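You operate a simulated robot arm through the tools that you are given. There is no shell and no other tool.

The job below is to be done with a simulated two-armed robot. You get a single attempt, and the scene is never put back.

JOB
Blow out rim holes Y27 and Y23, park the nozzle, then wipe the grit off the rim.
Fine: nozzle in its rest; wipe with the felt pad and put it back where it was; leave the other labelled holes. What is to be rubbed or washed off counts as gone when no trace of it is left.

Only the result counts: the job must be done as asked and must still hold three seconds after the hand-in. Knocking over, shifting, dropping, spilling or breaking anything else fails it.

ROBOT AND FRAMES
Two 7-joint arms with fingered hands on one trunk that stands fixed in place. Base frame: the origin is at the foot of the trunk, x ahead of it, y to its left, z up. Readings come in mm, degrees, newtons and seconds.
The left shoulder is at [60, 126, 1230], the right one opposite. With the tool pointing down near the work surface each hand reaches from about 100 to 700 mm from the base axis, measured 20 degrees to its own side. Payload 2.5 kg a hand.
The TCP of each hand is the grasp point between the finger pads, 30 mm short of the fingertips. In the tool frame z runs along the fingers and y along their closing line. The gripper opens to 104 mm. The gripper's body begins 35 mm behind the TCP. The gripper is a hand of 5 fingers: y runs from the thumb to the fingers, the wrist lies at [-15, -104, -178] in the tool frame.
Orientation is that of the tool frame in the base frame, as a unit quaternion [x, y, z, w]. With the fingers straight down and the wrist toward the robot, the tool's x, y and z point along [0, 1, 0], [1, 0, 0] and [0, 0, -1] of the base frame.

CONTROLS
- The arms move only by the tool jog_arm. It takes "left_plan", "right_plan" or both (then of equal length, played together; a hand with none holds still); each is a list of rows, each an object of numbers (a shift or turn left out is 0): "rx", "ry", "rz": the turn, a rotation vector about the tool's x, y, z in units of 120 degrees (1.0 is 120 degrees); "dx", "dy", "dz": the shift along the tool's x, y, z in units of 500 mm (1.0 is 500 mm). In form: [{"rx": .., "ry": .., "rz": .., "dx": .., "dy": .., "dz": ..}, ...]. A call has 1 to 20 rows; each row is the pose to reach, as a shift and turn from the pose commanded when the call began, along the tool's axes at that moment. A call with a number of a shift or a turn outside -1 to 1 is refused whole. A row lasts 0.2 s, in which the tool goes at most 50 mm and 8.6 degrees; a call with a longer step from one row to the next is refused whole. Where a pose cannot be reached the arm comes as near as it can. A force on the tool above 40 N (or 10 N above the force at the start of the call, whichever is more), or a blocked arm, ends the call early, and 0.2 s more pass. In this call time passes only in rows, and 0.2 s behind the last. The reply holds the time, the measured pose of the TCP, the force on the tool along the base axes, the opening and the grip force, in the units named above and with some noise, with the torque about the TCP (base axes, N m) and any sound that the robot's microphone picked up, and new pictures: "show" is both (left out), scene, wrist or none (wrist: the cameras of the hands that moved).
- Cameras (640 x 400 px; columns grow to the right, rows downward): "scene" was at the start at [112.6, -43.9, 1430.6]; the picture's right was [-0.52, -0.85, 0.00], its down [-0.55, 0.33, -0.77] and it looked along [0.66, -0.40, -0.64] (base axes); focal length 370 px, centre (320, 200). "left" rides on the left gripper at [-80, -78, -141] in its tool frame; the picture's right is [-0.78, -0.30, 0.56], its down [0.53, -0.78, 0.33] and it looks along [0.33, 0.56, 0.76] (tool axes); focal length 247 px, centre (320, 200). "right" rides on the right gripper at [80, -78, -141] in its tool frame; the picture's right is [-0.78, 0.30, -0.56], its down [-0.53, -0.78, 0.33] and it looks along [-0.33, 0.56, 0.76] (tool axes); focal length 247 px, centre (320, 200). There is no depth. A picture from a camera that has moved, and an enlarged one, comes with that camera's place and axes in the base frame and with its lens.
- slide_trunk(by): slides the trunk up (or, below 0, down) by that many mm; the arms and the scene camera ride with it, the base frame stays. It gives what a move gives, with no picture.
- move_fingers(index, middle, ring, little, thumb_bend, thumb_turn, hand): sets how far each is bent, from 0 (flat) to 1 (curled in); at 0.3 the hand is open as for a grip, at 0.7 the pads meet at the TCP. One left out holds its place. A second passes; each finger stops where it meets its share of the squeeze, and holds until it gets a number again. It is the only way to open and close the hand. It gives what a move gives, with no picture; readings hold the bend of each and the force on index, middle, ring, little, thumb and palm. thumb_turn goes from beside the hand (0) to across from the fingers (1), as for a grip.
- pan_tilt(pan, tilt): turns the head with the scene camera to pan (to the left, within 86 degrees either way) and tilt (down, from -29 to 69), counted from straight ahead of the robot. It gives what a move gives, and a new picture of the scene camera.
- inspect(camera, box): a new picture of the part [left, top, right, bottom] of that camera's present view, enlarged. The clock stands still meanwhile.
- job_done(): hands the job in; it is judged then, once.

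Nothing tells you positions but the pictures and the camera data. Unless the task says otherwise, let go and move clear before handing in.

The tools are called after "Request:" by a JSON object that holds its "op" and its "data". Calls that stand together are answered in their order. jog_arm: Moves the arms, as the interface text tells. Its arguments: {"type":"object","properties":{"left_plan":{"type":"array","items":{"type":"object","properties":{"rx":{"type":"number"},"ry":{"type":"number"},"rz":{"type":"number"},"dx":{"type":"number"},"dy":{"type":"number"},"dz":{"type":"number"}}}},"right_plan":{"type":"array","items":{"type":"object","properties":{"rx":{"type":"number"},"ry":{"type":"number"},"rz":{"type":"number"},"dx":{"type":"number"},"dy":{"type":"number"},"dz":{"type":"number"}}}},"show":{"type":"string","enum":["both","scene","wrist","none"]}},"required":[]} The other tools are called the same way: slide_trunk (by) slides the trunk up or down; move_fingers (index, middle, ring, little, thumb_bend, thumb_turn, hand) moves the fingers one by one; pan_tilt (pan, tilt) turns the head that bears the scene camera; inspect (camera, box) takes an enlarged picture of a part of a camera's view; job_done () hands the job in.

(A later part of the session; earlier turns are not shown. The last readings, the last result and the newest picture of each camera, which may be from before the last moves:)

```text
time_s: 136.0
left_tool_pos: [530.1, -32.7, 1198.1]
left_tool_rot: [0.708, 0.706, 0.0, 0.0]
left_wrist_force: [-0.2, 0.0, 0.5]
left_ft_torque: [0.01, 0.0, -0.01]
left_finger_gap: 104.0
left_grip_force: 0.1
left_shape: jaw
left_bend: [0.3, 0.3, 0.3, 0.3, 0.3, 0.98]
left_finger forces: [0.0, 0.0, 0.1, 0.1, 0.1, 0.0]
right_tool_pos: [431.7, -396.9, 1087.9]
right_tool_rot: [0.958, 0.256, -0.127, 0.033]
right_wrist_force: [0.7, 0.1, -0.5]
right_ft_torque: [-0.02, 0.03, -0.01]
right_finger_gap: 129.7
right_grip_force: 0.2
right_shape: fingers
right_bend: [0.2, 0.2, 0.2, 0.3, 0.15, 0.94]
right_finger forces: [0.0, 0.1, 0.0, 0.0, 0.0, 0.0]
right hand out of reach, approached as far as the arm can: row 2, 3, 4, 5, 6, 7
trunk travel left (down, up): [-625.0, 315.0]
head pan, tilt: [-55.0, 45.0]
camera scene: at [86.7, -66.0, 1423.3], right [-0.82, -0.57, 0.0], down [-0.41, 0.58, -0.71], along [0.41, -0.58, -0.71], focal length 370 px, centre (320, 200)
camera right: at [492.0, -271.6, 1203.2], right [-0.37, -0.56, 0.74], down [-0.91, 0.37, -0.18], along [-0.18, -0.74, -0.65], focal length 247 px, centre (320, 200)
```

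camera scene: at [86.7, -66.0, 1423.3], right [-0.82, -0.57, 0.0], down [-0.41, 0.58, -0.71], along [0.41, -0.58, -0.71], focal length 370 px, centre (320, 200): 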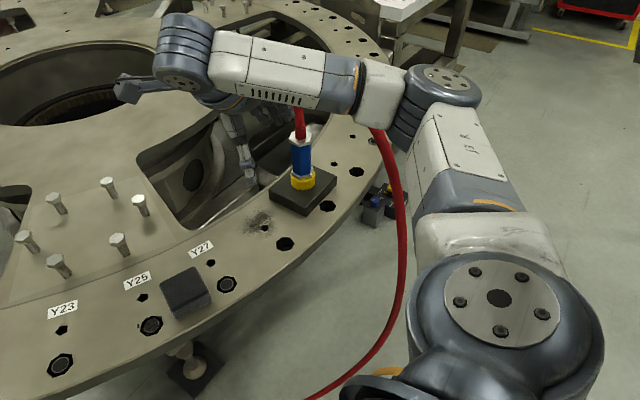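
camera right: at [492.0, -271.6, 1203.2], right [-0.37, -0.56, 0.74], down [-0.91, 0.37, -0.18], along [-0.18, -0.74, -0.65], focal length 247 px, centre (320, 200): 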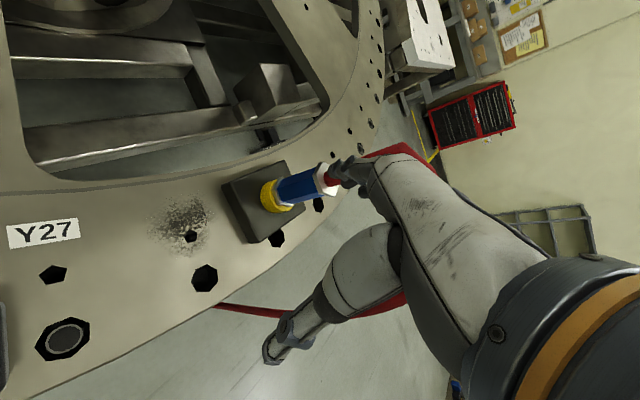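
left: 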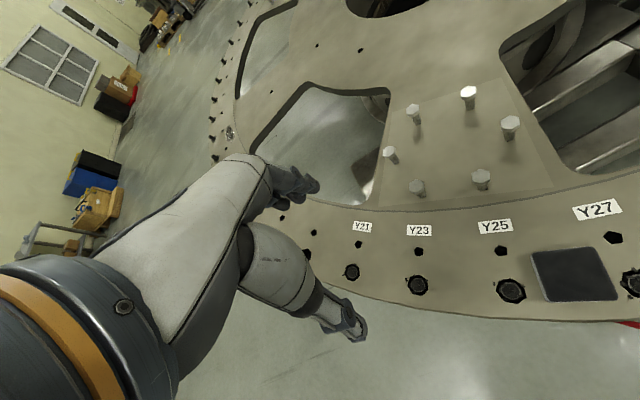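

Good, that undid it. Now I'll turn back to the plain fingers-down pose, as at the start.

Request:
{"op": "jog_arm", "data": {"right_plan": [{"dx": -0.028, "dy": -0.0067, "dz": 0.0045, "rx": -0.0083, "ry": 0.0144, "rz": -0.0622}, {"dx": -0.056, "dy": -0.0134, "dz": 0.009, "rx": -0.0166, "ry": 0.0287, "rz": -0.1244}, {"dx": -0.0839, "dy": -0.02, "dz": 0.0135, "rx": -0.0249, "ry": 0.0431, "rz": -0.1866}, {"dx": -0.1119, "dy": -0.0267, "dz": 0.018, "rx": -0.0333, "ry": 0.0575, "rz": -0.2489}, {"dx": -0.1399, "dy": -0.0334, "dz": 0.0225, "rx": -0.0416, "ry": 0.0718, "rz": -0.3111}, {"dx": -0.1679, "dy": -0.04, "dz": 0.027, "rx": -0.0499, "ry": 0.0862, "rz": -0.3733}, {"dx": -0.1958, "dy": -0.0467, "dz": 0.0315, "rx": -0.0582, "ry": 0.1005, "rz": -0.4355}, {"dx": -0.2238, "dy": -0.0534, "dz": 0.036, "rx": -0.0665, "ry": 0.1149, "rz": -0.4977}], "show": "scene"}}

```text
time_s: 137.8
left_tool_pos: [529.0, -34.1, 1199.6]
left_tool_rot: [0.707, 0.707, 0.0, 0.0]
left_wrist_force: [-0.4, 0.2, 0.1]
left_ft_torque: [-0.01, 0.01, -0.01]
left_finger_gap: 103.8
left_grip_force: 0.1
left_shape: jaw
left_bend: [0.3, 0.3, 0.3, 0.3, 0.3, 0.98]
left_finger forces: [0.0, 0.0, 0.0, 0.0, 0.0, 0.0]
right_tool_pos: [323.2, -425.2, 1097.8]
right_tool_rot: [0.702, 0.712, 0.006, -0.003]
right_wrist_force: [-0.4, -0.4, -0.3]
right_ft_torque: [0.02, 0.01, 0.01]
right_finger_gap: 129.5
right_grip_force: 0.1
right_shape: fingers
right_bend: [0.2, 0.2, 0.2, 0.3, 0.15, 0.94]
right_finger forces: [0.0, 0.0, 0.0, 0.0, 0.0, 0.0]
trunk travel left (down, up): [-625.0, 315.0]
head pan, tilt: [-55.0, 45.0]
camera scene: at [85.9, -66.3, 1423.3], right [-0.82, -0.57, 0.0], down [-0.41, 0.58, -0.71], along [0.41, -0.58, -0.71], focal length 370 px, centre (320, 200)
```

scene: 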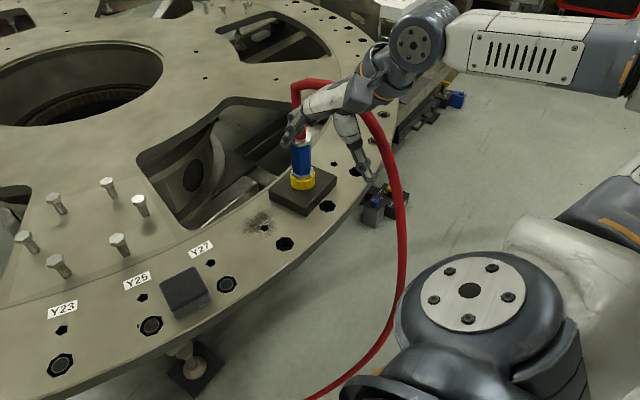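

Now the rotation to the level handshake pose, the same way as the first time, while descending.

Request:
{"op": "jog_arm", "data": {"right_plan": [{"dx": -0.0093, "dy": 0.0, "dz": 0.0133, "rx": -0.0385, "ry": 0.0385, "rz": 0.0385}, {"dx": -0.0187, "dy": -0.004, "dz": 0.0267, "rx": -0.077, "ry": 0.077, "rz": 0.077}, {"dx": -0.028, "dy": -0.008, "dz": 0.04, "rx": -0.1155, "ry": 0.1155, "rz": 0.1155}, {"dx": -0.0373, "dy": -0.012, "dz": 0.0533, "rx": -0.154, "ry": 0.154, "rz": 0.154}, {"dx": -0.0467, "dy": -0.016, "dz": 0.0667, "rx": -0.1925, "ry": 0.1925, "rz": 0.1925}, {"dx": -0.056, "dy": -0.02, "dz": 0.08, "rx": -0.231, "ry": 0.231, "rz": 0.231}, {"dx": -0.0653, "dy": -0.02, "dz": 0.0933, "rx": -0.2694, "ry": 0.2694, "rz": 0.2694}, {"dx": -0.0747, "dy": -0.02, "dz": 0.1067, "rx": -0.3079, "ry": 0.3079, "rz": 0.3079}, {"dx": -0.084, "dy": -0.02, "dz": 0.12, "rx": -0.3464, "ry": 0.3464, "rz": 0.3464}, {"dx": -0.0933, "dy": -0.02, "dz": 0.1333, "rx": -0.3849, "ry": 0.3849, "rz": 0.3849}, {"dx": -0.1027, "dy": -0.02, "dz": 0.1467, "rx": -0.4234, "ry": 0.4234, "rz": 0.4234}, {"dx": -0.112, "dy": -0.02, "dz": 0.16, "rx": -0.4619, "ry": 0.4619, "rz": 0.4619}, {"dx": -0.1213, "dy": -0.02, "dz": 0.1733, "rx": -0.5004, "ry": 0.5004, "rz": 0.5004}, {"dx": -0.1307, "dy": -0.02, "dz": 0.1867, "rx": -0.5389, "ry": 0.5389, "rz": 0.5389}, {"dx": -0.14, "dy": -0.02, "dz": 0.2, "rx": -0.5774, "ry": 0.5774, "rz": 0.5774}], "show": "scene"}}

```text
time_s: 141.0
left_tool_pos: [530.2, -33.9, 1199.7]
left_tool_rot: [0.707, 0.707, 0.0, 0.001]
left_wrist_force: [0.4, -0.3, 0.1]
left_ft_torque: [0.03, 0.02, 0.0]
left_finger_gap: 103.4
left_grip_force: 0.1
left_shape: jaw
left_bend: [0.3, 0.3, 0.3, 0.3, 0.3, 0.98]
left_finger forces: [0.1, 0.1, 0.0, 0.0, 0.0, 0.0]
right_tool_pos: [305.1, -516.1, 1018.6]
right_tool_rot: [0.706, -0.001, 0.708, 0.0]
right_wrist_force: [-0.8, -0.6, 0.4]
right_ft_torque: [-0.02, -0.05, 0.01]
right_finger_gap: 129.6
right_grip_force: 0.1
right_shape: fingers
right_bend: [0.2, 0.2, 0.2, 0.3, 0.15, 0.94]
right_finger forces: [0.0, 0.0, 0.0, 0.1, 0.1, 0.1]
right hand out of reach, approached as far as the arm can: row 11, 14, 15
trunk travel left (down, up): [-625.0, 315.0]
head pan, tilt: [-55.0, 45.0]
camera scene: at [86.6, -66.2, 1423.3], right [-0.82, -0.57, 0.0], down [-0.41, 0.58, -0.71], along [0.41, -0.58, -0.71], focal length 370 px, centre (320, 200)
```

scene: 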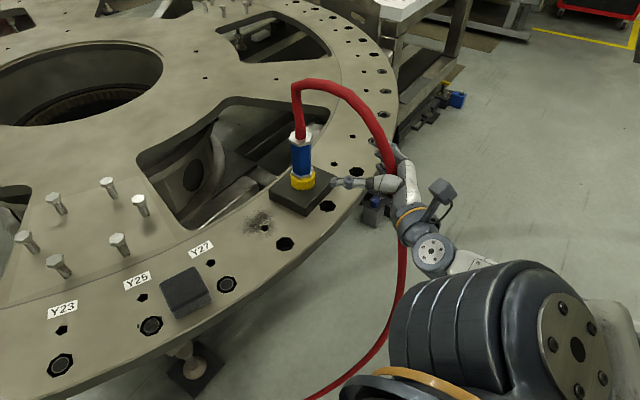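

Request:
{"op": "jog_arm", "data": {"right_plan": [{"dx": -0.04, "dy": 0.012, "dz": 0.015}, {"dx": -0.08, "dy": 0.024, "dz": 0.03}, {"dx": -0.113, "dy": 0.032, "dz": 0.05}], "show": "none"}}

Request:
{"op": "inspect", "data": {"camera": "scene", "box": [260, 110, 440, 260]}}

```text
time_s: 141.8
left_tool_pos: [530.6, -34.9, 1198.7]
left_tool_rot: [0.707, 0.707, 0.0, 0.0]
left_wrist_force: [0.4, -0.8, 0.0]
left_ft_torque: [0.01, -0.02, 0.0]
left_finger_gap: 103.4
left_grip_force: 0.0
left_shape: jaw
left_bend: [0.3, 0.3, 0.3, 0.3, 0.3, 0.98]
left_finger forces: [0.0, 0.1, 0.0, 0.1, 0.0, 0.0]
right_tool_pos: [316.3, -551.4, 995.8]
right_tool_rot: [0.707, -0.001, 0.707, -0.001]
right_wrist_force: [-0.5, -1.0, -0.1]
right_ft_torque: [0.05, 0.01, -0.02]
right_finger_gap: 129.7
right_grip_force: 0.1
right_shape: fingers
right_bend: [0.2, 0.2, 0.2, 0.3, 0.15, 0.94]
right_finger forces: [0.1, 0.1, 0.0, 0.1, 0.0, 0.0]
right hand out of reach, approached as far as the arm can: row 1, 2, 3
trunk travel left (down, up): [-625.0, 315.0]
head pan, tilt: [-55.0, 45.0]
```

```text
2.67 times, centred on (350, 185) of scene
camera zoom: at [86.6, -66.3, 1423.3], right [-0.82, -0.57, 0.0], down [-0.41, 0.58, -0.71], along [0.41, -0.58, -0.71], focal length 986 px, centre (240, 240)
```

zoom: 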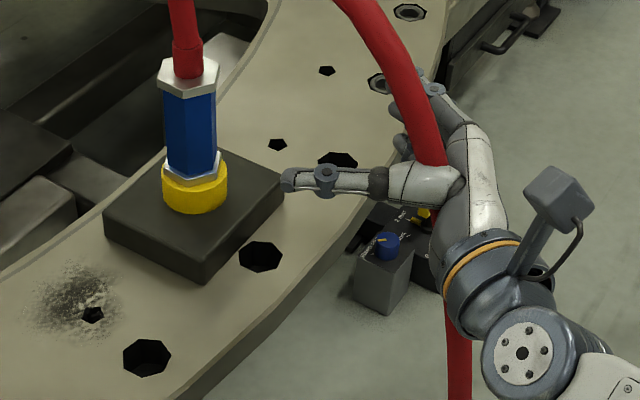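

This arm configuration can't come low at this yaw. I'll try yawing the hand 30° to the left while lowering, which worked well before.

Request:
{"op": "jog_arm", "data": {"right_plan": [{"rx": 0.06, "dx": -0.01}, {"rx": 0.12, "dx": -0.025, "dy": 0.01}, {"rx": 0.18, "dx": -0.04, "dy": 0.02}, {"rx": 0.24, "dx": -0.055, "dy": 0.03}, {"rx": 0.25, "dx": -0.068, "dy": 0.04}], "show": "scene"}}

```text
time_s: 143.0
left_tool_pos: [530.0, -33.7, 1198.6]
left_tool_rot: [0.707, 0.707, 0.0, 0.001]
left_wrist_force: [0.2, 0.0, -0.5]
left_ft_torque: [0.0, -0.02, -0.02]
left_finger_gap: 103.6
left_grip_force: 0.2
left_shape: jaw
left_bend: [0.3, 0.3, 0.3, 0.3, 0.3, 0.98]
left_finger forces: [0.0, 0.0, 0.1, 0.1, 0.0, 0.0]
right_tool_pos: [318.7, -572.2, 962.5]
right_tool_rot: [0.682, 0.183, 0.683, -0.184]
right_wrist_force: [0.7, 0.3, 0.1]
right_ft_torque: [0.01, 0.01, 0.02]
right_finger_gap: 129.5
right_grip_force: 0.2
right_shape: fingers
right_bend: [0.2, 0.2, 0.2, 0.3, 0.15, 0.94]
right_finger forces: [0.1, 0.0, 0.1, 0.0, 0.1, 0.0]
trunk travel left (down, up): [-625.0, 315.0]
head pan, tilt: [-55.0, 45.0]
camera scene: at [86.6, -66.3, 1423.3], right [-0.82, -0.57, 0.0], down [-0.41, 0.58, -0.71], along [0.41, -0.58, -0.71], focal length 370 px, centre (320, 200)
```

scene: 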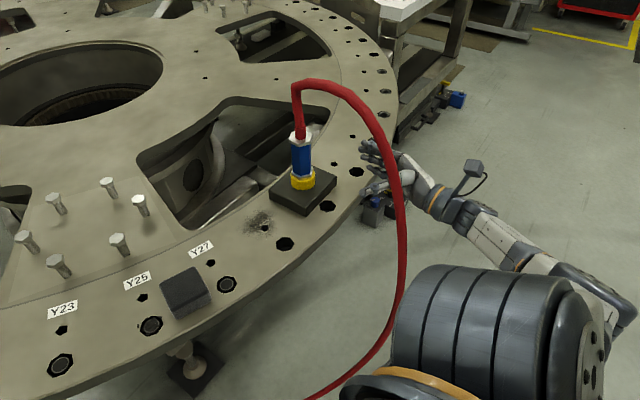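

This yaw works at the low height. I'll move forward around the nozzle with the fingers open, keeping the nozzle toward the finger side.

Request:
{"op": "jog_arm", "data": {"right_plan": [{"dy": 0.016, "dz": 0.03}, {"dy": 0.032, "dz": 0.08}, {"dy": 0.032, "dz": 0.13}, {"dy": 0.032, "dz": 0.18}, {"dy": 0.032, "dz": 0.23}, {"dy": 0.032, "dz": 0.275}], "show": "none"}}

Request:
{"op": "inspect", "data": {"camera": "scene", "box": [260, 110, 440, 260]}}

Request:
{"op": "inspect", "data": {"camera": "right", "box": [220, 130, 440, 350]}}

```text
time_s: 144.4
left_tool_pos: [530.5, -32.6, 1198.6]
left_tool_rot: [0.707, 0.707, 0.001, 0.001]
left_wrist_force: [-0.2, 0.0, -0.7]
left_ft_torque: [0.0, 0.01, 0.01]
left_finger_gap: 103.7
left_grip_force: 0.0
left_shape: jaw
left_bend: [0.3, 0.3, 0.3, 0.3, 0.3, 0.98]
left_finger forces: [0.0, 0.1, 0.1, 0.0, 0.1, 0.0]
right_tool_pos: [432.7, -515.3, 969.0]
right_tool_rot: [0.683, 0.183, 0.684, -0.182]
right_wrist_force: [0.2, 0.8, -0.7]
right_ft_torque: [0.03, 0.0, -0.01]
right_finger_gap: 129.4
right_grip_force: 0.0
right_shape: fingers
right_bend: [0.2, 0.2, 0.2, 0.3, 0.15, 0.94]
right_finger forces: [0.0, 0.0, 0.0, 0.0, 0.0, 0.1]
right hand out of reach, approached as far as the arm can: row 6
trunk travel left (down, up): [-625.0, 315.0]
head pan, tilt: [-55.0, 45.0]
```

```text
2.67 times, centred on (350, 185) of scene
camera zoom: at [86.6, -66.1, 1423.3], right [-0.82, -0.57, 0.0], down [-0.41, 0.58, -0.71], along [0.41, -0.58, -0.71], focal length 986 px, centre (240, 240)
```

zoom: 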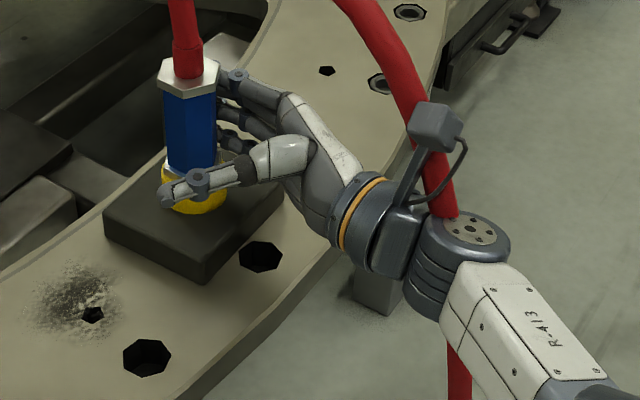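

```text
1.82 times, centred on (330, 240) of right
camera zoom: at [271.9, -516.3, 1049.1], right [-0.33, -0.53, -0.78], down [-0.1, 0.84, -0.53], along [0.94, -0.1, -0.33], focal length 449 px, centre (302, 127)
```

zoom: 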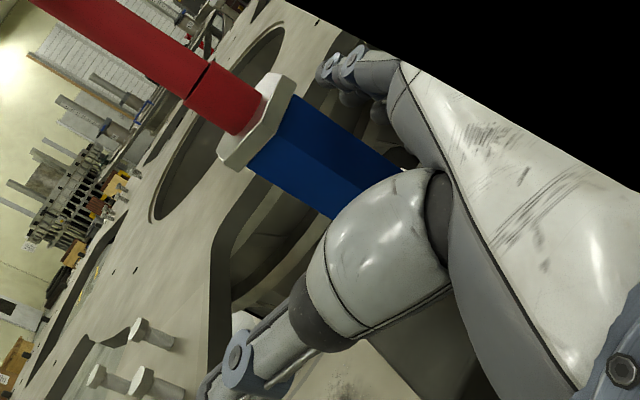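

This configuration is still limited. I'll back out, rise, and stretch the arm out to the right well away from everything; coming back from a straight arm gave me the good elbow configuration earlier.

Request:
{"op": "jog_arm", "data": {"right_plan": [{"dz": -0.08}, {"dz": -0.16}, {"dz": -0.24, "dx": 0.03}, {"dz": -0.25, "dx": 0.11}, {"dz": -0.26, "dx": 0.19}, {"dx": 0.23, "dy": 0.05, "dz": -0.28}, {"dx": 0.23, "dy": 0.13, "dz": -0.315}, {"dx": 0.23, "dy": 0.21, "dz": -0.36}, {"dx": 0.23, "dy": 0.29, "dz": -0.41}, {"dx": 0.23, "dy": 0.37, "dz": -0.45}], "show": "scene"}}

```text
time_s: 146.6
left_tool_pos: [530.2, -33.2, 1198.9]
left_tool_rot: [0.707, 0.707, 0.0, 0.001]
left_wrist_force: [-0.7, -0.2, 0.3]
left_ft_torque: [0.0, -0.01, 0.0]
left_finger_gap: 103.6
left_grip_force: 0.1
left_shape: jaw
left_bend: [0.3, 0.3, 0.3, 0.3, 0.3, 0.98]
left_finger forces: [0.0, 0.0, 0.0, 0.1, 0.1, 0.0]
right_tool_pos: [331.1, -653.8, 1083.5]
right_tool_rot: [0.682, 0.182, 0.684, -0.183]
right_wrist_force: [-0.5, 0.7, 0.7]
right_ft_torque: [0.0, 0.0, -0.02]
right_finger_gap: 129.5
right_grip_force: 0.1
right_shape: fingers
right_bend: [0.2, 0.2, 0.2, 0.3, 0.15, 0.94]
right_finger forces: [0.0, 0.0, 0.0, 0.0, 0.0, 0.0]
right hand out of reach, approached as far as the arm can: row 8, 9, 10
trunk travel left (down, up): [-625.0, 315.0]
head pan, tilt: [-55.0, 45.0]
camera scene: at [86.5, -66.2, 1423.3], right [-0.82, -0.57, 0.0], down [-0.41, 0.58, -0.71], along [0.41, -0.58, -0.71], focal length 370 px, centre (320, 200)
```

scene: 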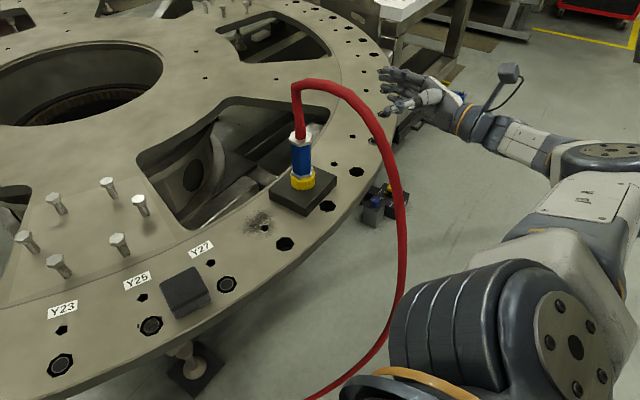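

Request:
{"op": "jog_arm", "data": {"right_plan": [{"dy": 0.045, "dz": 0.043}, {"dy": 0.09, "dz": 0.085}, {"dy": 0.136, "dz": 0.128}, {"dy": 0.181, "dz": 0.17}, {"dy": 0.181, "dz": 0.17}], "show": "scene"}}

```text
time_s: 147.8
left_tool_pos: [530.1, -33.3, 1199.8]
left_tool_rot: [0.707, 0.707, 0.0, 0.0]
left_wrist_force: [0.1, 0.7, -0.1]
left_ft_torque: [0.02, -0.02, 0.01]
left_finger_gap: 103.3
left_grip_force: 0.0
left_shape: jaw
left_bend: [0.3, 0.3, 0.3, 0.3, 0.3, 0.98]
left_finger forces: [0.1, 0.0, 0.0, 0.0, 0.1, 0.0]
right_tool_pos: [396.7, -651.1, 1091.6]
right_tool_rot: [0.682, 0.181, 0.684, -0.183]
right_wrist_force: [0.9, 0.4, -0.1]
right_ft_torque: [0.0, 0.01, -0.02]
right_finger_gap: 129.7
right_grip_force: 0.1
right_shape: fingers
right_bend: [0.2, 0.2, 0.2, 0.3, 0.15, 0.94]
right_finger forces: [0.0, 0.1, 0.0, 0.0, 0.0, 0.0]
right hand out of reach, approached as far as the arm can: row 2, 3, 4, 5
trunk travel left (down, up): [-625.0, 315.0]
head pan, tilt: [-55.0, 45.0]
camera scene: at [86.6, -66.3, 1423.3], right [-0.82, -0.57, 0.0], down [-0.41, 0.58, -0.71], along [0.41, -0.58, -0.71], focal length 370 px, centre (320, 200)
```

scene: 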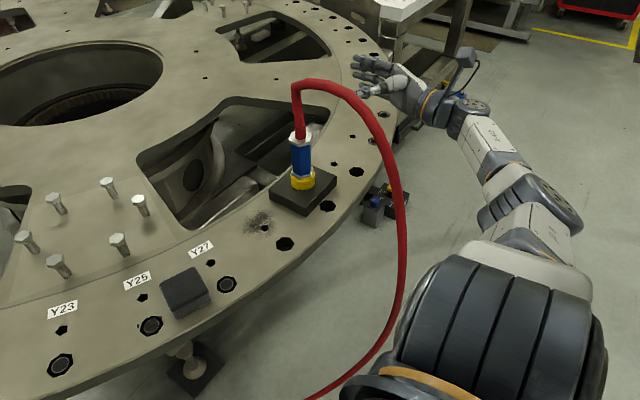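

The arm is now nearly straight, away from everything. I'll come back in toward the robot with a bit more yaw, staying left of and behind the nozzle.

Request:
{"op": "jog_arm", "data": {"right_plan": [{"rx": 0.03, "dx": -0.01, "dy": -0.03, "dz": 0.0}, {"rx": 0.06, "dx": -0.02, "dy": -0.08, "dz": 0.02}, {"rx": 0.09, "dx": -0.04, "dy": -0.14, "dz": 0.045}, {"rx": 0.1, "dx": -0.06, "dy": -0.2, "dz": 0.07}, {"rx": 0.1, "dx": -0.08, "dy": -0.26, "dz": 0.1}, {"rx": 0.1, "dx": -0.095, "dy": -0.32, "dz": 0.13}, {"rx": 0.1, "dx": -0.104, "dy": -0.375, "dz": 0.154}], "show": "scene"}}

```text
time_s: 149.4
left_tool_pos: [531.0, -33.5, 1199.3]
left_tool_rot: [0.707, 0.707, 0.0, 0.0]
left_wrist_force: [-0.5, -0.7, 0.8]
left_ft_torque: [0.0, -0.01, -0.04]
left_finger_gap: 103.9
left_grip_force: 0.1
left_shape: jaw
left_bend: [0.3, 0.3, 0.3, 0.3, 0.3, 0.98]
left_finger forces: [0.0, 0.1, 0.0, 0.0, 0.0, 0.0]
right_tool_pos: [368.2, -450.9, 1040.8]
right_tool_rot: [0.66, 0.252, 0.661, -0.253]
right_wrist_force: [0.3, 1.0, -0.1]
right_ft_torque: [0.04, -0.05, -0.01]
right_finger_gap: 130.0
right_grip_force: 0.0
right_shape: fingers
right_bend: [0.2, 0.2, 0.2, 0.3, 0.15, 0.94]
right_finger forces: [0.0, 0.0, 0.0, 0.1, 0.1, 0.1]
trunk travel left (down, up): [-625.0, 315.0]
head pan, tilt: [-55.0, 45.0]
camera scene: at [86.5, -66.1, 1423.3], right [-0.82, -0.57, 0.0], down [-0.41, 0.58, -0.71], along [0.41, -0.58, -0.71], focal length 370 px, centre (320, 200)
```

scene: 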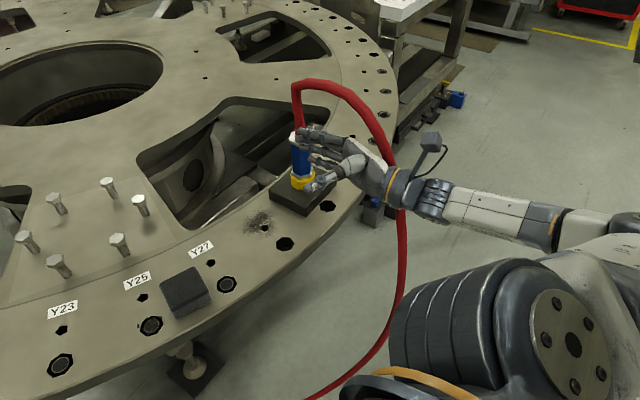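

Good, it moves freely again. Now to the low position in front of the rest with a 10° yaw.

Request:
{"op": "jog_arm", "data": {"right_plan": [{"rx": -0.045, "dx": -0.02, "dy": 0.016, "dz": -0.035}, {"rx": -0.09, "dx": -0.045, "dy": 0.032, "dz": -0.07}, {"rx": -0.135, "dx": -0.075, "dy": 0.048, "dz": -0.105}, {"rx": -0.18, "dx": -0.105, "dy": 0.064, "dz": -0.135}, {"rx": -0.225, "dx": -0.135, "dy": 0.08, "dz": -0.16}, {"rx": -0.267, "dx": -0.158, "dy": 0.0956, "dz": -0.175}], "show": "none"}}

Request:
{"op": "inspect", "data": {"camera": "scene", "box": [260, 110, 440, 260]}}

```text
time_s: 150.8
left_tool_pos: [530.2, -34.4, 1198.0]
left_tool_rot: [0.707, 0.707, 0.0, 0.0]
left_wrist_force: [-0.2, -0.3, 0.7]
left_ft_torque: [-0.01, -0.03, 0.01]
left_finger_gap: 103.7
left_grip_force: 0.0
left_shape: jaw
left_bend: [0.3, 0.3, 0.3, 0.3, 0.3, 0.98]
left_finger forces: [0.0, 0.0, 0.0, 0.0, 0.1, 0.0]
right_tool_pos: [335.2, -550.7, 969.6]
right_tool_rot: [0.704, 0.06, 0.705, -0.062]
right_wrist_force: [-1.2, -0.1, 0.5]
right_ft_torque: [0.04, -0.01, 0.02]
right_finger_gap: 129.8
right_grip_force: 0.1
right_shape: fingers
right_bend: [0.2, 0.2, 0.2, 0.3, 0.15, 0.94]
right_finger forces: [0.1, 0.1, 0.0, 0.0, 0.0, 0.0]
right hand out of reach, approached as far as the arm can: row 6
trunk travel left (down, up): [-625.0, 315.0]
head pan, tilt: [-55.0, 45.0]
```

```text
2.67 times, centred on (350, 185) of scene
camera zoom: at [86.5, -66.3, 1423.3], right [-0.82, -0.57, 0.0], down [-0.41, 0.58, -0.71], along [0.41, -0.58, -0.71], focal length 986 px, centre (240, 240)
```

zoom: 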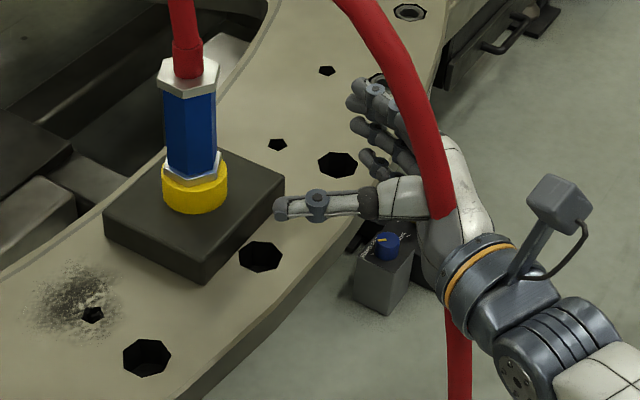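

Request:
{"op": "jog_arm", "data": {"right_plan": [{"dx": -0.005, "dy": -0.015, "dz": 0.04}, {"dx": -0.01, "dy": -0.03, "dz": 0.085}, {"dx": -0.015, "dy": -0.03, "dz": 0.13}, {"dx": -0.02, "dy": -0.03, "dz": 0.175}, {"dx": -0.02, "dy": -0.03, "dz": 0.215}, {"dx": -0.02, "dy": -0.03, "dz": 0.25}], "show": "none"}}

Request:
{"op": "inspect", "data": {"camera": "scene", "box": [260, 110, 440, 260]}}

Request:
{"op": "inspect", "data": {"camera": "right", "box": [220, 130, 440, 350]}}

```text
time_s: 152.2
left_tool_pos: [530.0, -33.3, 1198.8]
left_tool_rot: [0.707, 0.708, 0.0, 0.0]
left_wrist_force: [0.0, 0.0, 0.5]
left_ft_torque: [0.02, 0.03, 0.0]
left_finger_gap: 103.9
left_grip_force: 0.0
left_shape: jaw
left_bend: [0.3, 0.3, 0.3, 0.3, 0.3, 0.98]
left_finger forces: [0.0, 0.0, 0.1, 0.1, 0.0, 0.0]
right_tool_pos: [408.8, -555.4, 997.9]
right_tool_rot: [0.704, 0.06, 0.705, -0.063]
right_wrist_force: [0.7, -0.1, -0.6]
right_ft_torque: [0.03, 0.02, -0.03]
right_finger_gap: 129.6
right_grip_force: 0.1
right_shape: fingers
right_bend: [0.2, 0.2, 0.2, 0.3, 0.15, 0.94]
right_finger forces: [0.0, 0.0, 0.1, 0.0, 0.0, 0.0]
right hand out of reach, approached as far as the arm can: row 1, 2, 3, 4, 5, 6
trunk travel left (down, up): [-625.0, 315.0]
head pan, tilt: [-55.0, 45.0]
```

```text
2.67 times, centred on (350, 185) of scene
camera zoom: at [86.6, -66.2, 1423.3], right [-0.82, -0.57, 0.0], down [-0.41, 0.58, -0.71], along [0.41, -0.58, -0.71], focal length 986 px, centre (240, 240)
```

zoom: 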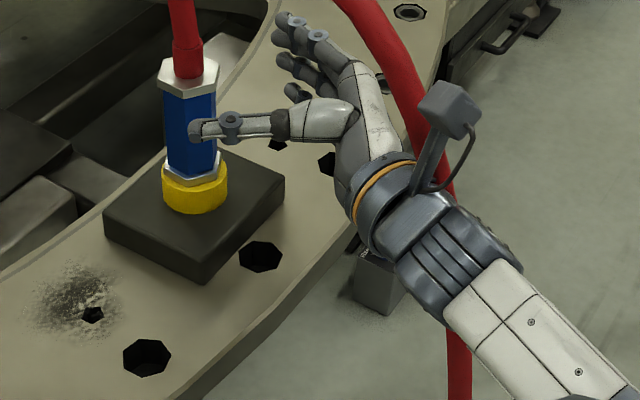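

```text
1.82 times, centred on (330, 240) of right
camera zoom: at [257.2, -503.5, 1078.5], right [-0.5, -0.39, -0.78], down [0.19, 0.82, -0.53], along [0.85, -0.41, -0.34], focal length 449 px, centre (302, 127)
```

zoom: 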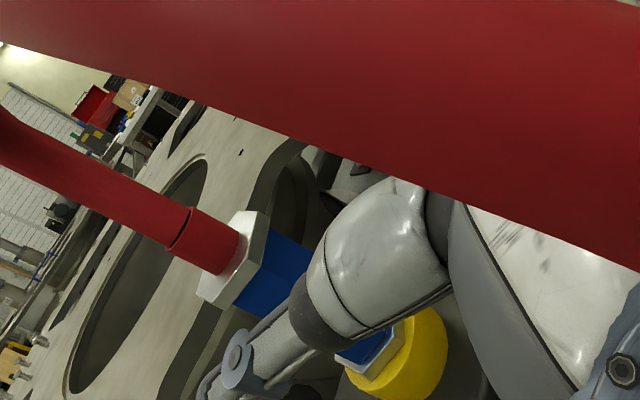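

I'm again near a joint limit here. At the rest earlier I had the trunk about 45–50 mm higher, so I'll raise it and try again.

Request:
{"op": "slide_trunk", "data": {"by": 60}}

Request:
{"op": "jog_arm", "data": {"right_plan": [{"dz": -0.04}, {"dz": -0.08, "dx": -0.02}, {"dz": -0.1, "dx": -0.06, "dy": -0.01}, {"dz": -0.11, "dx": -0.1, "dy": -0.03}, {"dz": -0.11, "dx": -0.14, "dy": -0.045}, {"dz": -0.11, "dx": -0.18, "dy": -0.06}], "show": "scene"}}

```text
time_s: 153.2
left_tool_pos: [529.3, -33.8, 1259.1]
left_tool_rot: [0.707, 0.707, 0.0, 0.0]
left_wrist_force: [0.0, -0.2, 0.8]
left_ft_torque: [0.02, -0.02, 0.03]
left_finger_gap: 103.7
left_grip_force: 0.1
left_shape: jaw
left_bend: [0.3, 0.3, 0.3, 0.3, 0.3, 0.98]
left_finger forces: [0.0, 0.0, 0.0, 0.0, 0.0, 0.0]
right_tool_pos: [409.6, -556.2, 1058.4]
right_tool_rot: [0.704, 0.06, 0.705, -0.063]
right_wrist_force: [0.2, -0.1, 0.2]
right_ft_torque: [-0.04, 0.0, 0.01]
right_finger_gap: 129.6
right_grip_force: 0.1
right_shape: fingers
right_bend: [0.2, 0.2, 0.2, 0.3, 0.15, 0.94]
right_finger forces: [0.1, 0.0, 0.1, 0.0, 0.0, 0.0]
trunk travel left (down, up): [-685.0, 255.0]
head pan, tilt: [-55.0, 45.0]
```

```text
time_s: 154.6
left_tool_pos: [530.3, -33.6, 1258.8]
left_tool_rot: [0.707, 0.707, 0.0, 0.0]
left_wrist_force: [-0.6, -0.3, 0.2]
left_ft_torque: [-0.03, 0.03, 0.01]
left_finger_gap: 104.0
left_grip_force: 0.0
left_shape: jaw
left_bend: [0.3, 0.3, 0.3, 0.3, 0.3, 0.98]
left_finger forces: [0.1, 0.0, 0.1, 0.1, 0.0, 0.0]
right_tool_pos: [343.5, -570.0, 1011.5]
right_tool_rot: [0.704, 0.061, 0.704, -0.064]
right_wrist_force: [0.3, 0.5, 0.1]
right_ft_torque: [0.0, -0.02, 0.02]
right_finger_gap: 129.7
right_grip_force: 0.1
right_shape: fingers
right_bend: [0.2, 0.2, 0.2, 0.3, 0.15, 0.94]
right_finger forces: [0.0, 0.0, 0.0, 0.0, 0.1, 0.0]
right hand out of reach, approached as far as the arm can: row 4, 5, 6
trunk travel left (down, up): [-685.0, 255.0]
head pan, tilt: [-55.0, 45.0]
camera scene: at [86.5, -66.2, 1483.3], right [-0.82, -0.57, 0.0], down [-0.41, 0.58, -0.71], along [0.41, -0.58, -0.71], focal length 370 px, centre (320, 200)
```

scene: 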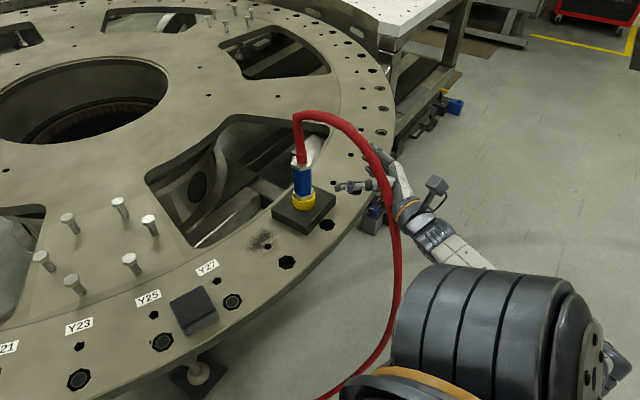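

In this configuration the arm can't go low relative to the shoulder, so lowering the trunk should help. I'll raise the hand first, then lower the trunk by 140 mm.

Request:
{"op": "jog_arm", "data": {"right_plan": [{"dx": 0.05}, {"dx": 0.1}, {"dx": 0.15}, {"dx": 0.2}], "show": "none"}}

```text
time_s: 155.6
left_tool_pos: [530.0, -32.7, 1258.4]
left_tool_rot: [0.707, 0.707, 0.0, 0.0]
left_wrist_force: [0.0, 0.0, 0.2]
left_ft_torque: [0.0, 0.0, 0.02]
left_finger_gap: 103.7
left_grip_force: 0.1
left_shape: jaw
left_bend: [0.3, 0.3, 0.3, 0.3, 0.3, 0.98]
left_finger forces: [0.0, 0.0, 0.0, 0.0, 0.0, 0.0]
right_tool_pos: [343.0, -568.9, 1113.5]
right_tool_rot: [0.704, 0.061, 0.705, -0.063]
right_wrist_force: [0.0, -1.1, -0.5]
right_ft_torque: [-0.05, -0.02, 0.04]
right_finger_gap: 129.6
right_grip_force: 0.0
right_shape: fingers
right_bend: [0.2, 0.2, 0.2, 0.3, 0.15, 0.94]
right_finger forces: [0.0, 0.1, 0.0, 0.0, 0.0, 0.0]
trunk travel left (down, up): [-685.0, 255.0]
head pan, tilt: [-55.0, 45.0]
```

Request:
{"op": "slide_trunk", "data": {"by": -140}}

Request:
{"op": "jog_arm", "data": {"right_plan": [{"dx": -0.01, "dy": -0.03, "dz": 0.02}, {"dx": -0.02, "dy": -0.06, "dz": 0.04}, {"dx": -0.025, "dy": -0.085, "dz": 0.06}], "show": "scene"}}

```text
time_s: 157.3
left_tool_pos: [530.6, -33.6, 1118.5]
left_tool_rot: [0.707, 0.707, 0.0, 0.0]
left_wrist_force: [0.1, 0.4, -0.3]
left_ft_torque: [-0.03, -0.01, -0.02]
left_finger_gap: 103.9
left_grip_force: 0.0
left_shape: jaw
left_bend: [0.3, 0.3, 0.3, 0.3, 0.3, 0.98]
left_finger forces: [0.0, 0.0, 0.0, 0.0, 0.0, 0.0]
right_tool_pos: [344.1, -569.4, 974.1]
right_tool_rot: [0.704, 0.062, 0.705, -0.062]
right_wrist_force: [0.2, 0.8, -0.5]
right_ft_torque: [0.01, -0.03, 0.0]
right_finger_gap: 129.5
right_grip_force: 0.1
right_shape: fingers
right_bend: [0.2, 0.2, 0.2, 0.3, 0.15, 0.94]
right_finger forces: [0.0, 0.0, 0.0, 0.0, 0.0, 0.0]
trunk travel left (down, up): [-545.0, 395.0]
head pan, tilt: [-55.0, 45.0]
```

```text
time_s: 158.1
left_tool_pos: [530.5, -35.0, 1118.9]
left_tool_rot: [0.708, 0.707, 0.0, -0.001]
left_wrist_force: [-0.1, 0.1, -0.5]
left_ft_torque: [-0.01, -0.01, -0.02]
left_finger_gap: 103.7
left_grip_force: 0.1
left_shape: jaw
left_bend: [0.3, 0.3, 0.3, 0.3, 0.3, 0.98]
left_finger forces: [0.0, 0.0, 0.0, 0.0, 0.0, 0.1]
right_tool_pos: [365.9, -522.1, 960.9]
right_tool_rot: [0.704, 0.062, 0.705, -0.061]
right_wrist_force: [0.6, -0.3, -0.5]
right_ft_torque: [-0.01, 0.0, -0.02]
right_finger_gap: 129.9
right_grip_force: 0.0
right_shape: fingers
right_bend: [0.2, 0.2, 0.2, 0.3, 0.15, 0.94]
right_finger forces: [0.0, 0.0, 0.0, 0.1, 0.0, 0.0]
right hand out of reach, approached as far as the arm can: row 2
trunk travel left (down, up): [-545.0, 395.0]
head pan, tilt: [-55.0, 45.0]
camera scene: at [86.7, -66.2, 1343.3], right [-0.82, -0.57, 0.0], down [-0.41, 0.58, -0.71], along [0.41, -0.58, -0.71], focal length 370 px, centre (320, 200)
```

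scene: 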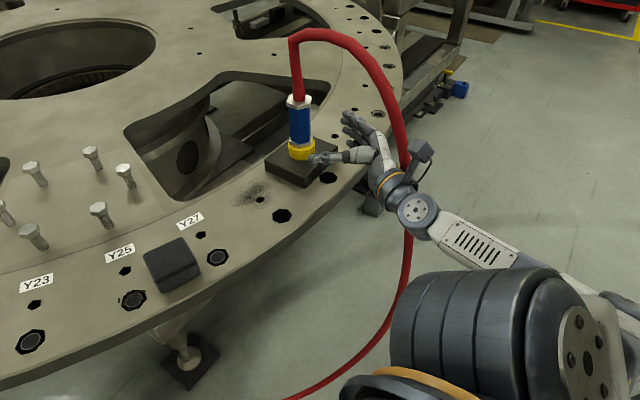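

That reaches nicely now. I'll go forward so the nozzle sits inside the open hand, toward the finger side.

Request:
{"op": "jog_arm", "data": {"right_plan": [{"dz": 0.04}, {"dz": 0.08}, {"dz": 0.12}, {"dz": 0.155}, {"dz": 0.185}], "show": "none"}}

Request:
{"op": "inspect", "data": {"camera": "scene", "box": [240, 80, 420, 230]}}

Request:
{"op": "inspect", "data": {"camera": "right", "box": [220, 130, 440, 350]}}

```text
time_s: 159.3
left_tool_pos: [529.0, -32.1, 1118.8]
left_tool_rot: [0.707, 0.708, 0.0, 0.0]
left_wrist_force: [0.3, 0.4, 0.4]
left_ft_torque: [-0.02, 0.01, -0.02]
left_finger_gap: 103.8
left_grip_force: 0.1
left_shape: jaw
left_bend: [0.3, 0.3, 0.3, 0.3, 0.3, 0.98]
left_finger forces: [0.0, 0.1, 0.1, 0.1, 0.1, 0.1]
right_tool_pos: [420.1, -518.5, 967.3]
right_tool_rot: [0.704, 0.061, 0.704, -0.063]
right_wrist_force: [0.0, 1.5, 0.0]
right_ft_torque: [-0.02, 0.02, -0.01]
right_finger_gap: 129.7
right_grip_force: 0.2
right_shape: fingers
right_bend: [0.2, 0.2, 0.2, 0.3, 0.15, 0.94]
right_finger forces: [0.0, 0.1, 0.0, 0.0, 0.0, 0.0]
right hand out of reach, approached as far as the arm can: row 3, 4, 5
trunk travel left (down, up): [-545.0, 395.0]
head pan, tilt: [-55.0, 45.0]
```

```text
2.67 times, centred on (330, 155) of scene
camera zoom: at [86.5, -66.2, 1343.3], right [-0.82, -0.57, 0.0], down [-0.41, 0.58, -0.71], along [0.41, -0.58, -0.71], focal length 986 px, centre (293, 320)
```

zoom: 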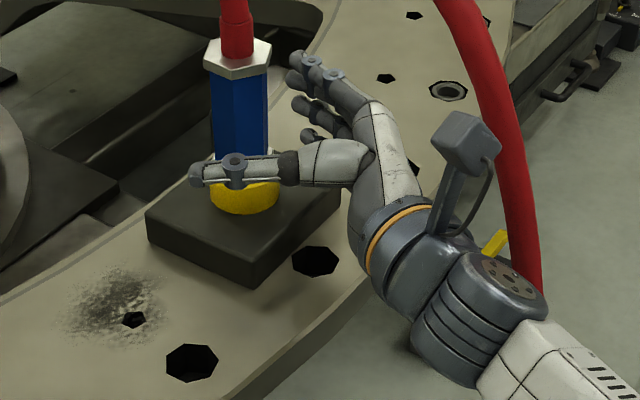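

```text
1.82 times, centred on (330, 240) of right
camera zoom: at [267.3, -465.7, 1047.6], right [-0.5, -0.39, -0.78], down [0.19, 0.82, -0.53], along [0.85, -0.41, -0.33], focal length 449 px, centre (302, 127)
```

zoom: 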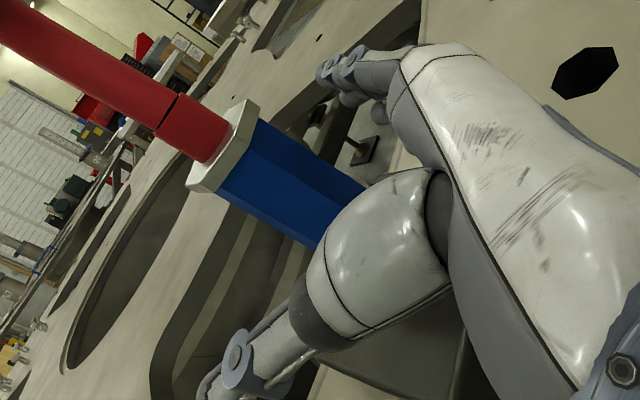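

Reach is still limited at this yaw, but larger yaw angles work better. New plan: yaw the hand to about 50°, so the little finger lies behind the far right side of the cup, and push the cup from there. First I retreat and rotate.

Request:
{"op": "jog_arm", "data": {"right_plan": [{"dz": -0.06}, {"dz": -0.12}, {"dz": -0.165}, {"dz": -0.165, "dy": 0.01, "rx": 0.06}, {"dz": -0.165, "dy": 0.02, "rx": 0.12}, {"dz": -0.165, "dy": 0.03, "rx": 0.18}, {"dz": -0.165, "dy": 0.035, "rx": 0.24}, {"dz": -0.165, "dy": 0.04, "dx": -0.01, "rx": 0.3}, {"dz": -0.165, "dy": 0.04, "dx": -0.01, "rx": 0.333}], "show": "scene"}}

```text
time_s: 161.3
left_tool_pos: [530.0, -34.4, 1118.3]
left_tool_rot: [0.707, 0.707, 0.0, 0.0]
left_wrist_force: [0.8, 1.0, -0.8]
left_ft_torque: [0.0, 0.04, 0.01]
left_finger_gap: 103.7
left_grip_force: 0.0
left_shape: jaw
left_bend: [0.3, 0.3, 0.3, 0.3, 0.3, 0.98]
left_finger forces: [0.1, 0.1, 0.0, 0.0, 0.1, 0.1]
right_tool_pos: [340.6, -551.9, 962.8]
right_tool_rot: [0.64, 0.298, 0.641, -0.301]
right_wrist_force: [0.7, 0.6, -0.2]
right_ft_torque: [0.03, -0.01, -0.02]
right_finger_gap: 129.6
right_grip_force: 0.1
right_shape: fingers
right_bend: [0.2, 0.2, 0.2, 0.3, 0.15, 0.94]
right_finger forces: [0.1, 0.0, 0.1, 0.0, 0.1, 0.0]
trunk travel left (down, up): [-545.0, 395.0]
head pan, tilt: [-55.0, 45.0]
camera scene: at [86.6, -66.2, 1343.3], right [-0.82, -0.57, 0.0], down [-0.41, 0.58, -0.71], along [0.41, -0.58, -0.71], focal length 370 px, centre (320, 200)
```

scene: 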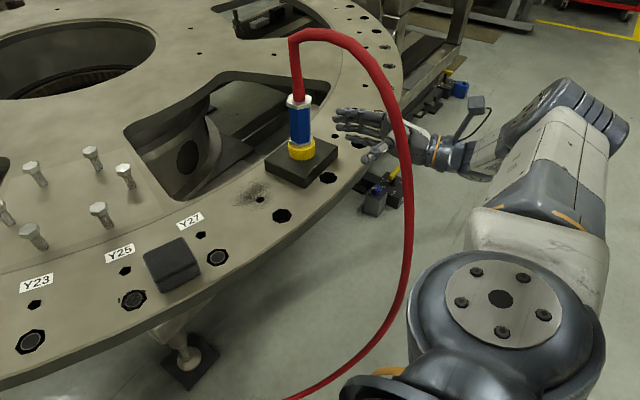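

That pose is comfortable. Now I move the hand straight forward past the nozzle with the fingers passing on its right side.

Request:
{"op": "jog_arm", "data": {"right_plan": [{"dy": 0.034, "dz": 0.028}, {"dy": 0.068, "dz": 0.056}, {"dy": 0.101, "dz": 0.085}, {"dy": 0.135, "dz": 0.113}, {"dy": 0.161, "dz": 0.134}], "show": "none"}}

Request:
{"op": "inspect", "data": {"camera": "scene", "box": [240, 80, 420, 230]}}

Request:
{"op": "inspect", "data": {"camera": "right", "box": [200, 100, 460, 360]}}

```text
time_s: 162.5
left_tool_pos: [530.3, -33.5, 1118.9]
left_tool_rot: [0.707, 0.707, 0.0, 0.0]
left_wrist_force: [-0.2, 0.9, 0.0]
left_ft_torque: [-0.02, -0.01, -0.05]
left_finger_gap: 103.8
left_grip_force: 0.0
left_shape: jaw
left_bend: [0.3, 0.3, 0.3, 0.3, 0.3, 0.98]
left_finger forces: [0.0, 0.0, 0.1, 0.1, 0.1, 0.0]
right_tool_pos: [445.4, -552.9, 963.3]
right_tool_rot: [0.641, 0.297, 0.641, -0.299]
right_wrist_force: [-0.1, 0.3, 0.6]
right_ft_torque: [0.0, -0.01, -0.01]
right_finger_gap: 129.8
right_grip_force: 0.1
right_shape: fingers
right_bend: [0.2, 0.2, 0.2, 0.3, 0.15, 0.94]
right_finger forces: [0.1, 0.1, 0.0, 0.0, 0.1, 0.0]
trunk travel left (down, up): [-545.0, 395.0]
head pan, tilt: [-55.0, 45.0]
```

```text
2.67 times, centred on (330, 155) of scene
camera zoom: at [86.6, -66.2, 1343.3], right [-0.82, -0.57, 0.0], down [-0.41, 0.58, -0.71], along [0.41, -0.58, -0.71], focal length 986 px, centre (293, 320)
```

zoom: 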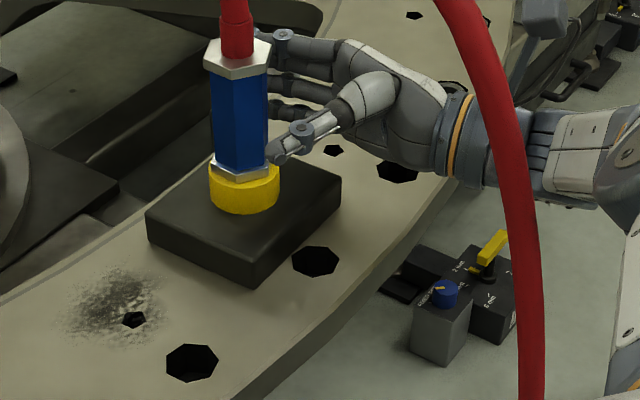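

```text
1.54 times, centred on (330, 230) of right
camera zoom: at [294.9, -610.2, 1044.3], right [-0.13, -0.61, -0.78], down [-0.38, 0.76, -0.53], along [0.92, 0.23, -0.33], focal length 380 px, centre (305, 154)
```

zoom: 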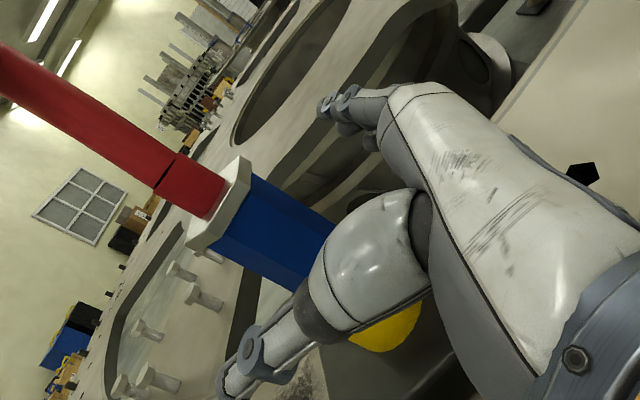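

The view is clear now. I'll move along the finger direction about 25 mm so the fingers lie behind the nozzle, and slightly lower so the little finger is at cup height.

Request:
{"op": "jog_arm", "data": {"right_plan": [{"dz": 0.017, "dx": -0.004}, {"dz": 0.034, "dx": -0.008}, {"dz": 0.05, "dx": -0.013}], "show": "none"}}

Request:
{"op": "inspect", "data": {"camera": "scene", "box": [240, 80, 420, 230]}}

Request:
{"op": "inspect", "data": {"camera": "right", "box": [200, 100, 460, 360]}}

```text
time_s: 163.3
left_tool_pos: [530.4, -34.1, 1120.1]
left_tool_rot: [0.707, 0.707, 0.0, 0.0]
left_wrist_force: [-0.6, -0.5, 0.2]
left_ft_torque: [-0.03, 0.0, -0.01]
left_finger_gap: 103.7
left_grip_force: 0.2
left_shape: jaw
left_bend: [0.3, 0.3, 0.3, 0.3, 0.3, 0.98]
left_finger forces: [0.0, 0.0, 0.0, 0.0, 0.0, 0.0]
right_tool_pos: [461.9, -532.7, 954.8]
right_tool_rot: [0.64, 0.298, 0.641, -0.3]
right_wrist_force: [-0.9, -0.1, -0.2]
right_ft_torque: [0.0, 0.0, -0.01]
right_finger_gap: 129.6
right_grip_force: 0.1
right_shape: fingers
right_bend: [0.2, 0.2, 0.2, 0.3, 0.15, 0.94]
right_finger forces: [0.0, 0.0, 0.0, 0.1, 0.1, 0.0]
trunk travel left (down, up): [-545.0, 395.0]
head pan, tilt: [-55.0, 45.0]
```

```text
2.67 times, centred on (330, 155) of scene
camera zoom: at [86.6, -66.2, 1343.3], right [-0.82, -0.57, 0.0], down [-0.41, 0.58, -0.71], along [0.41, -0.58, -0.71], focal length 986 px, centre (293, 320)
```

zoom: 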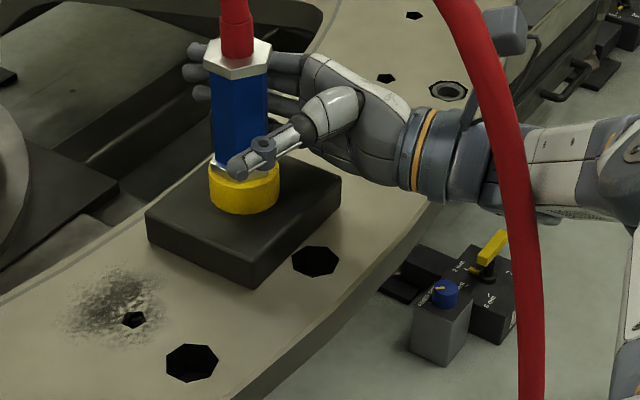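

```text
1.54 times, centred on (330, 230) of right
camera zoom: at [311.5, -590.8, 1036.3], right [-0.13, -0.61, -0.78], down [-0.38, 0.76, -0.53], along [0.92, 0.23, -0.33], focal length 380 px, centre (305, 154)
```

zoom: 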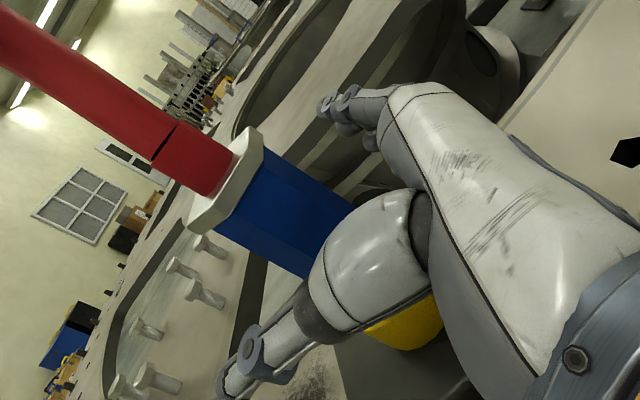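

The other fingers are clearly behind the nozzle. I'll curl just the little finger toward the cup until it touches.

Request:
{"op": "move_fingers", "data": {"hand": "right", "index": 0.15, "middle": 0.15, "ring": 0.2, "little": 0.56, "thumb_bend": 0.1}}

Request:
{"op": "inspect", "data": {"camera": "scene", "box": [240, 80, 420, 230]}}

```text
time_s: 164.3
left_tool_pos: [531.4, -34.1, 1118.8]
left_tool_rot: [0.707, 0.707, 0.001, -0.001]
left_wrist_force: [-0.2, 0.5, -0.4]
left_ft_torque: [-0.02, 0.01, 0.02]
left_finger_gap: 103.6
left_grip_force: 0.1
left_shape: jaw
left_bend: [0.3, 0.3, 0.3, 0.3, 0.3, 0.98]
left_finger forces: [0.0, 0.0, 0.1, 0.1, 0.1, 0.0]
right_tool_pos: [461.8, -533.8, 956.0]
right_tool_rot: [0.64, 0.297, 0.642, -0.299]
right_wrist_force: [-0.7, 1.4, -0.1]
right_ft_torque: [0.01, -0.01, 0.0]
right_finger_gap: 140.0
right_grip_force: 0.1
right_shape: fingers
right_bend: [0.15, 0.15, 0.2, 0.56, 0.1, 0.94]
right_finger forces: [0.0, 0.1, 0.0, 0.1, 0.0, 0.0]
trunk travel left (down, up): [-545.0, 395.0]
head pan, tilt: [-55.0, 45.0]
```

```text
2.67 times, centred on (330, 155) of scene
camera zoom: at [86.5, -66.2, 1343.3], right [-0.82, -0.57, 0.0], down [-0.41, 0.58, -0.71], along [0.41, -0.58, -0.71], focal length 986 px, centre (293, 320)
```

zoom: 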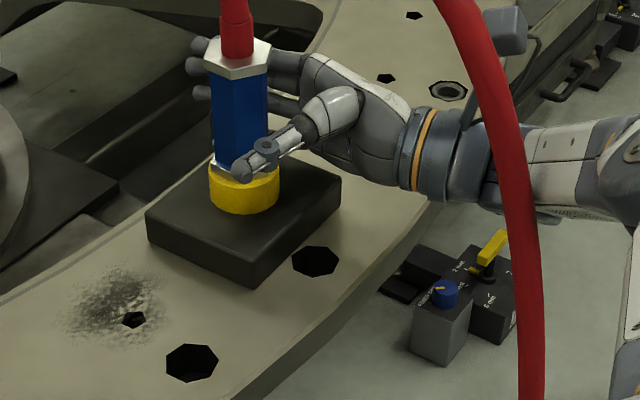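

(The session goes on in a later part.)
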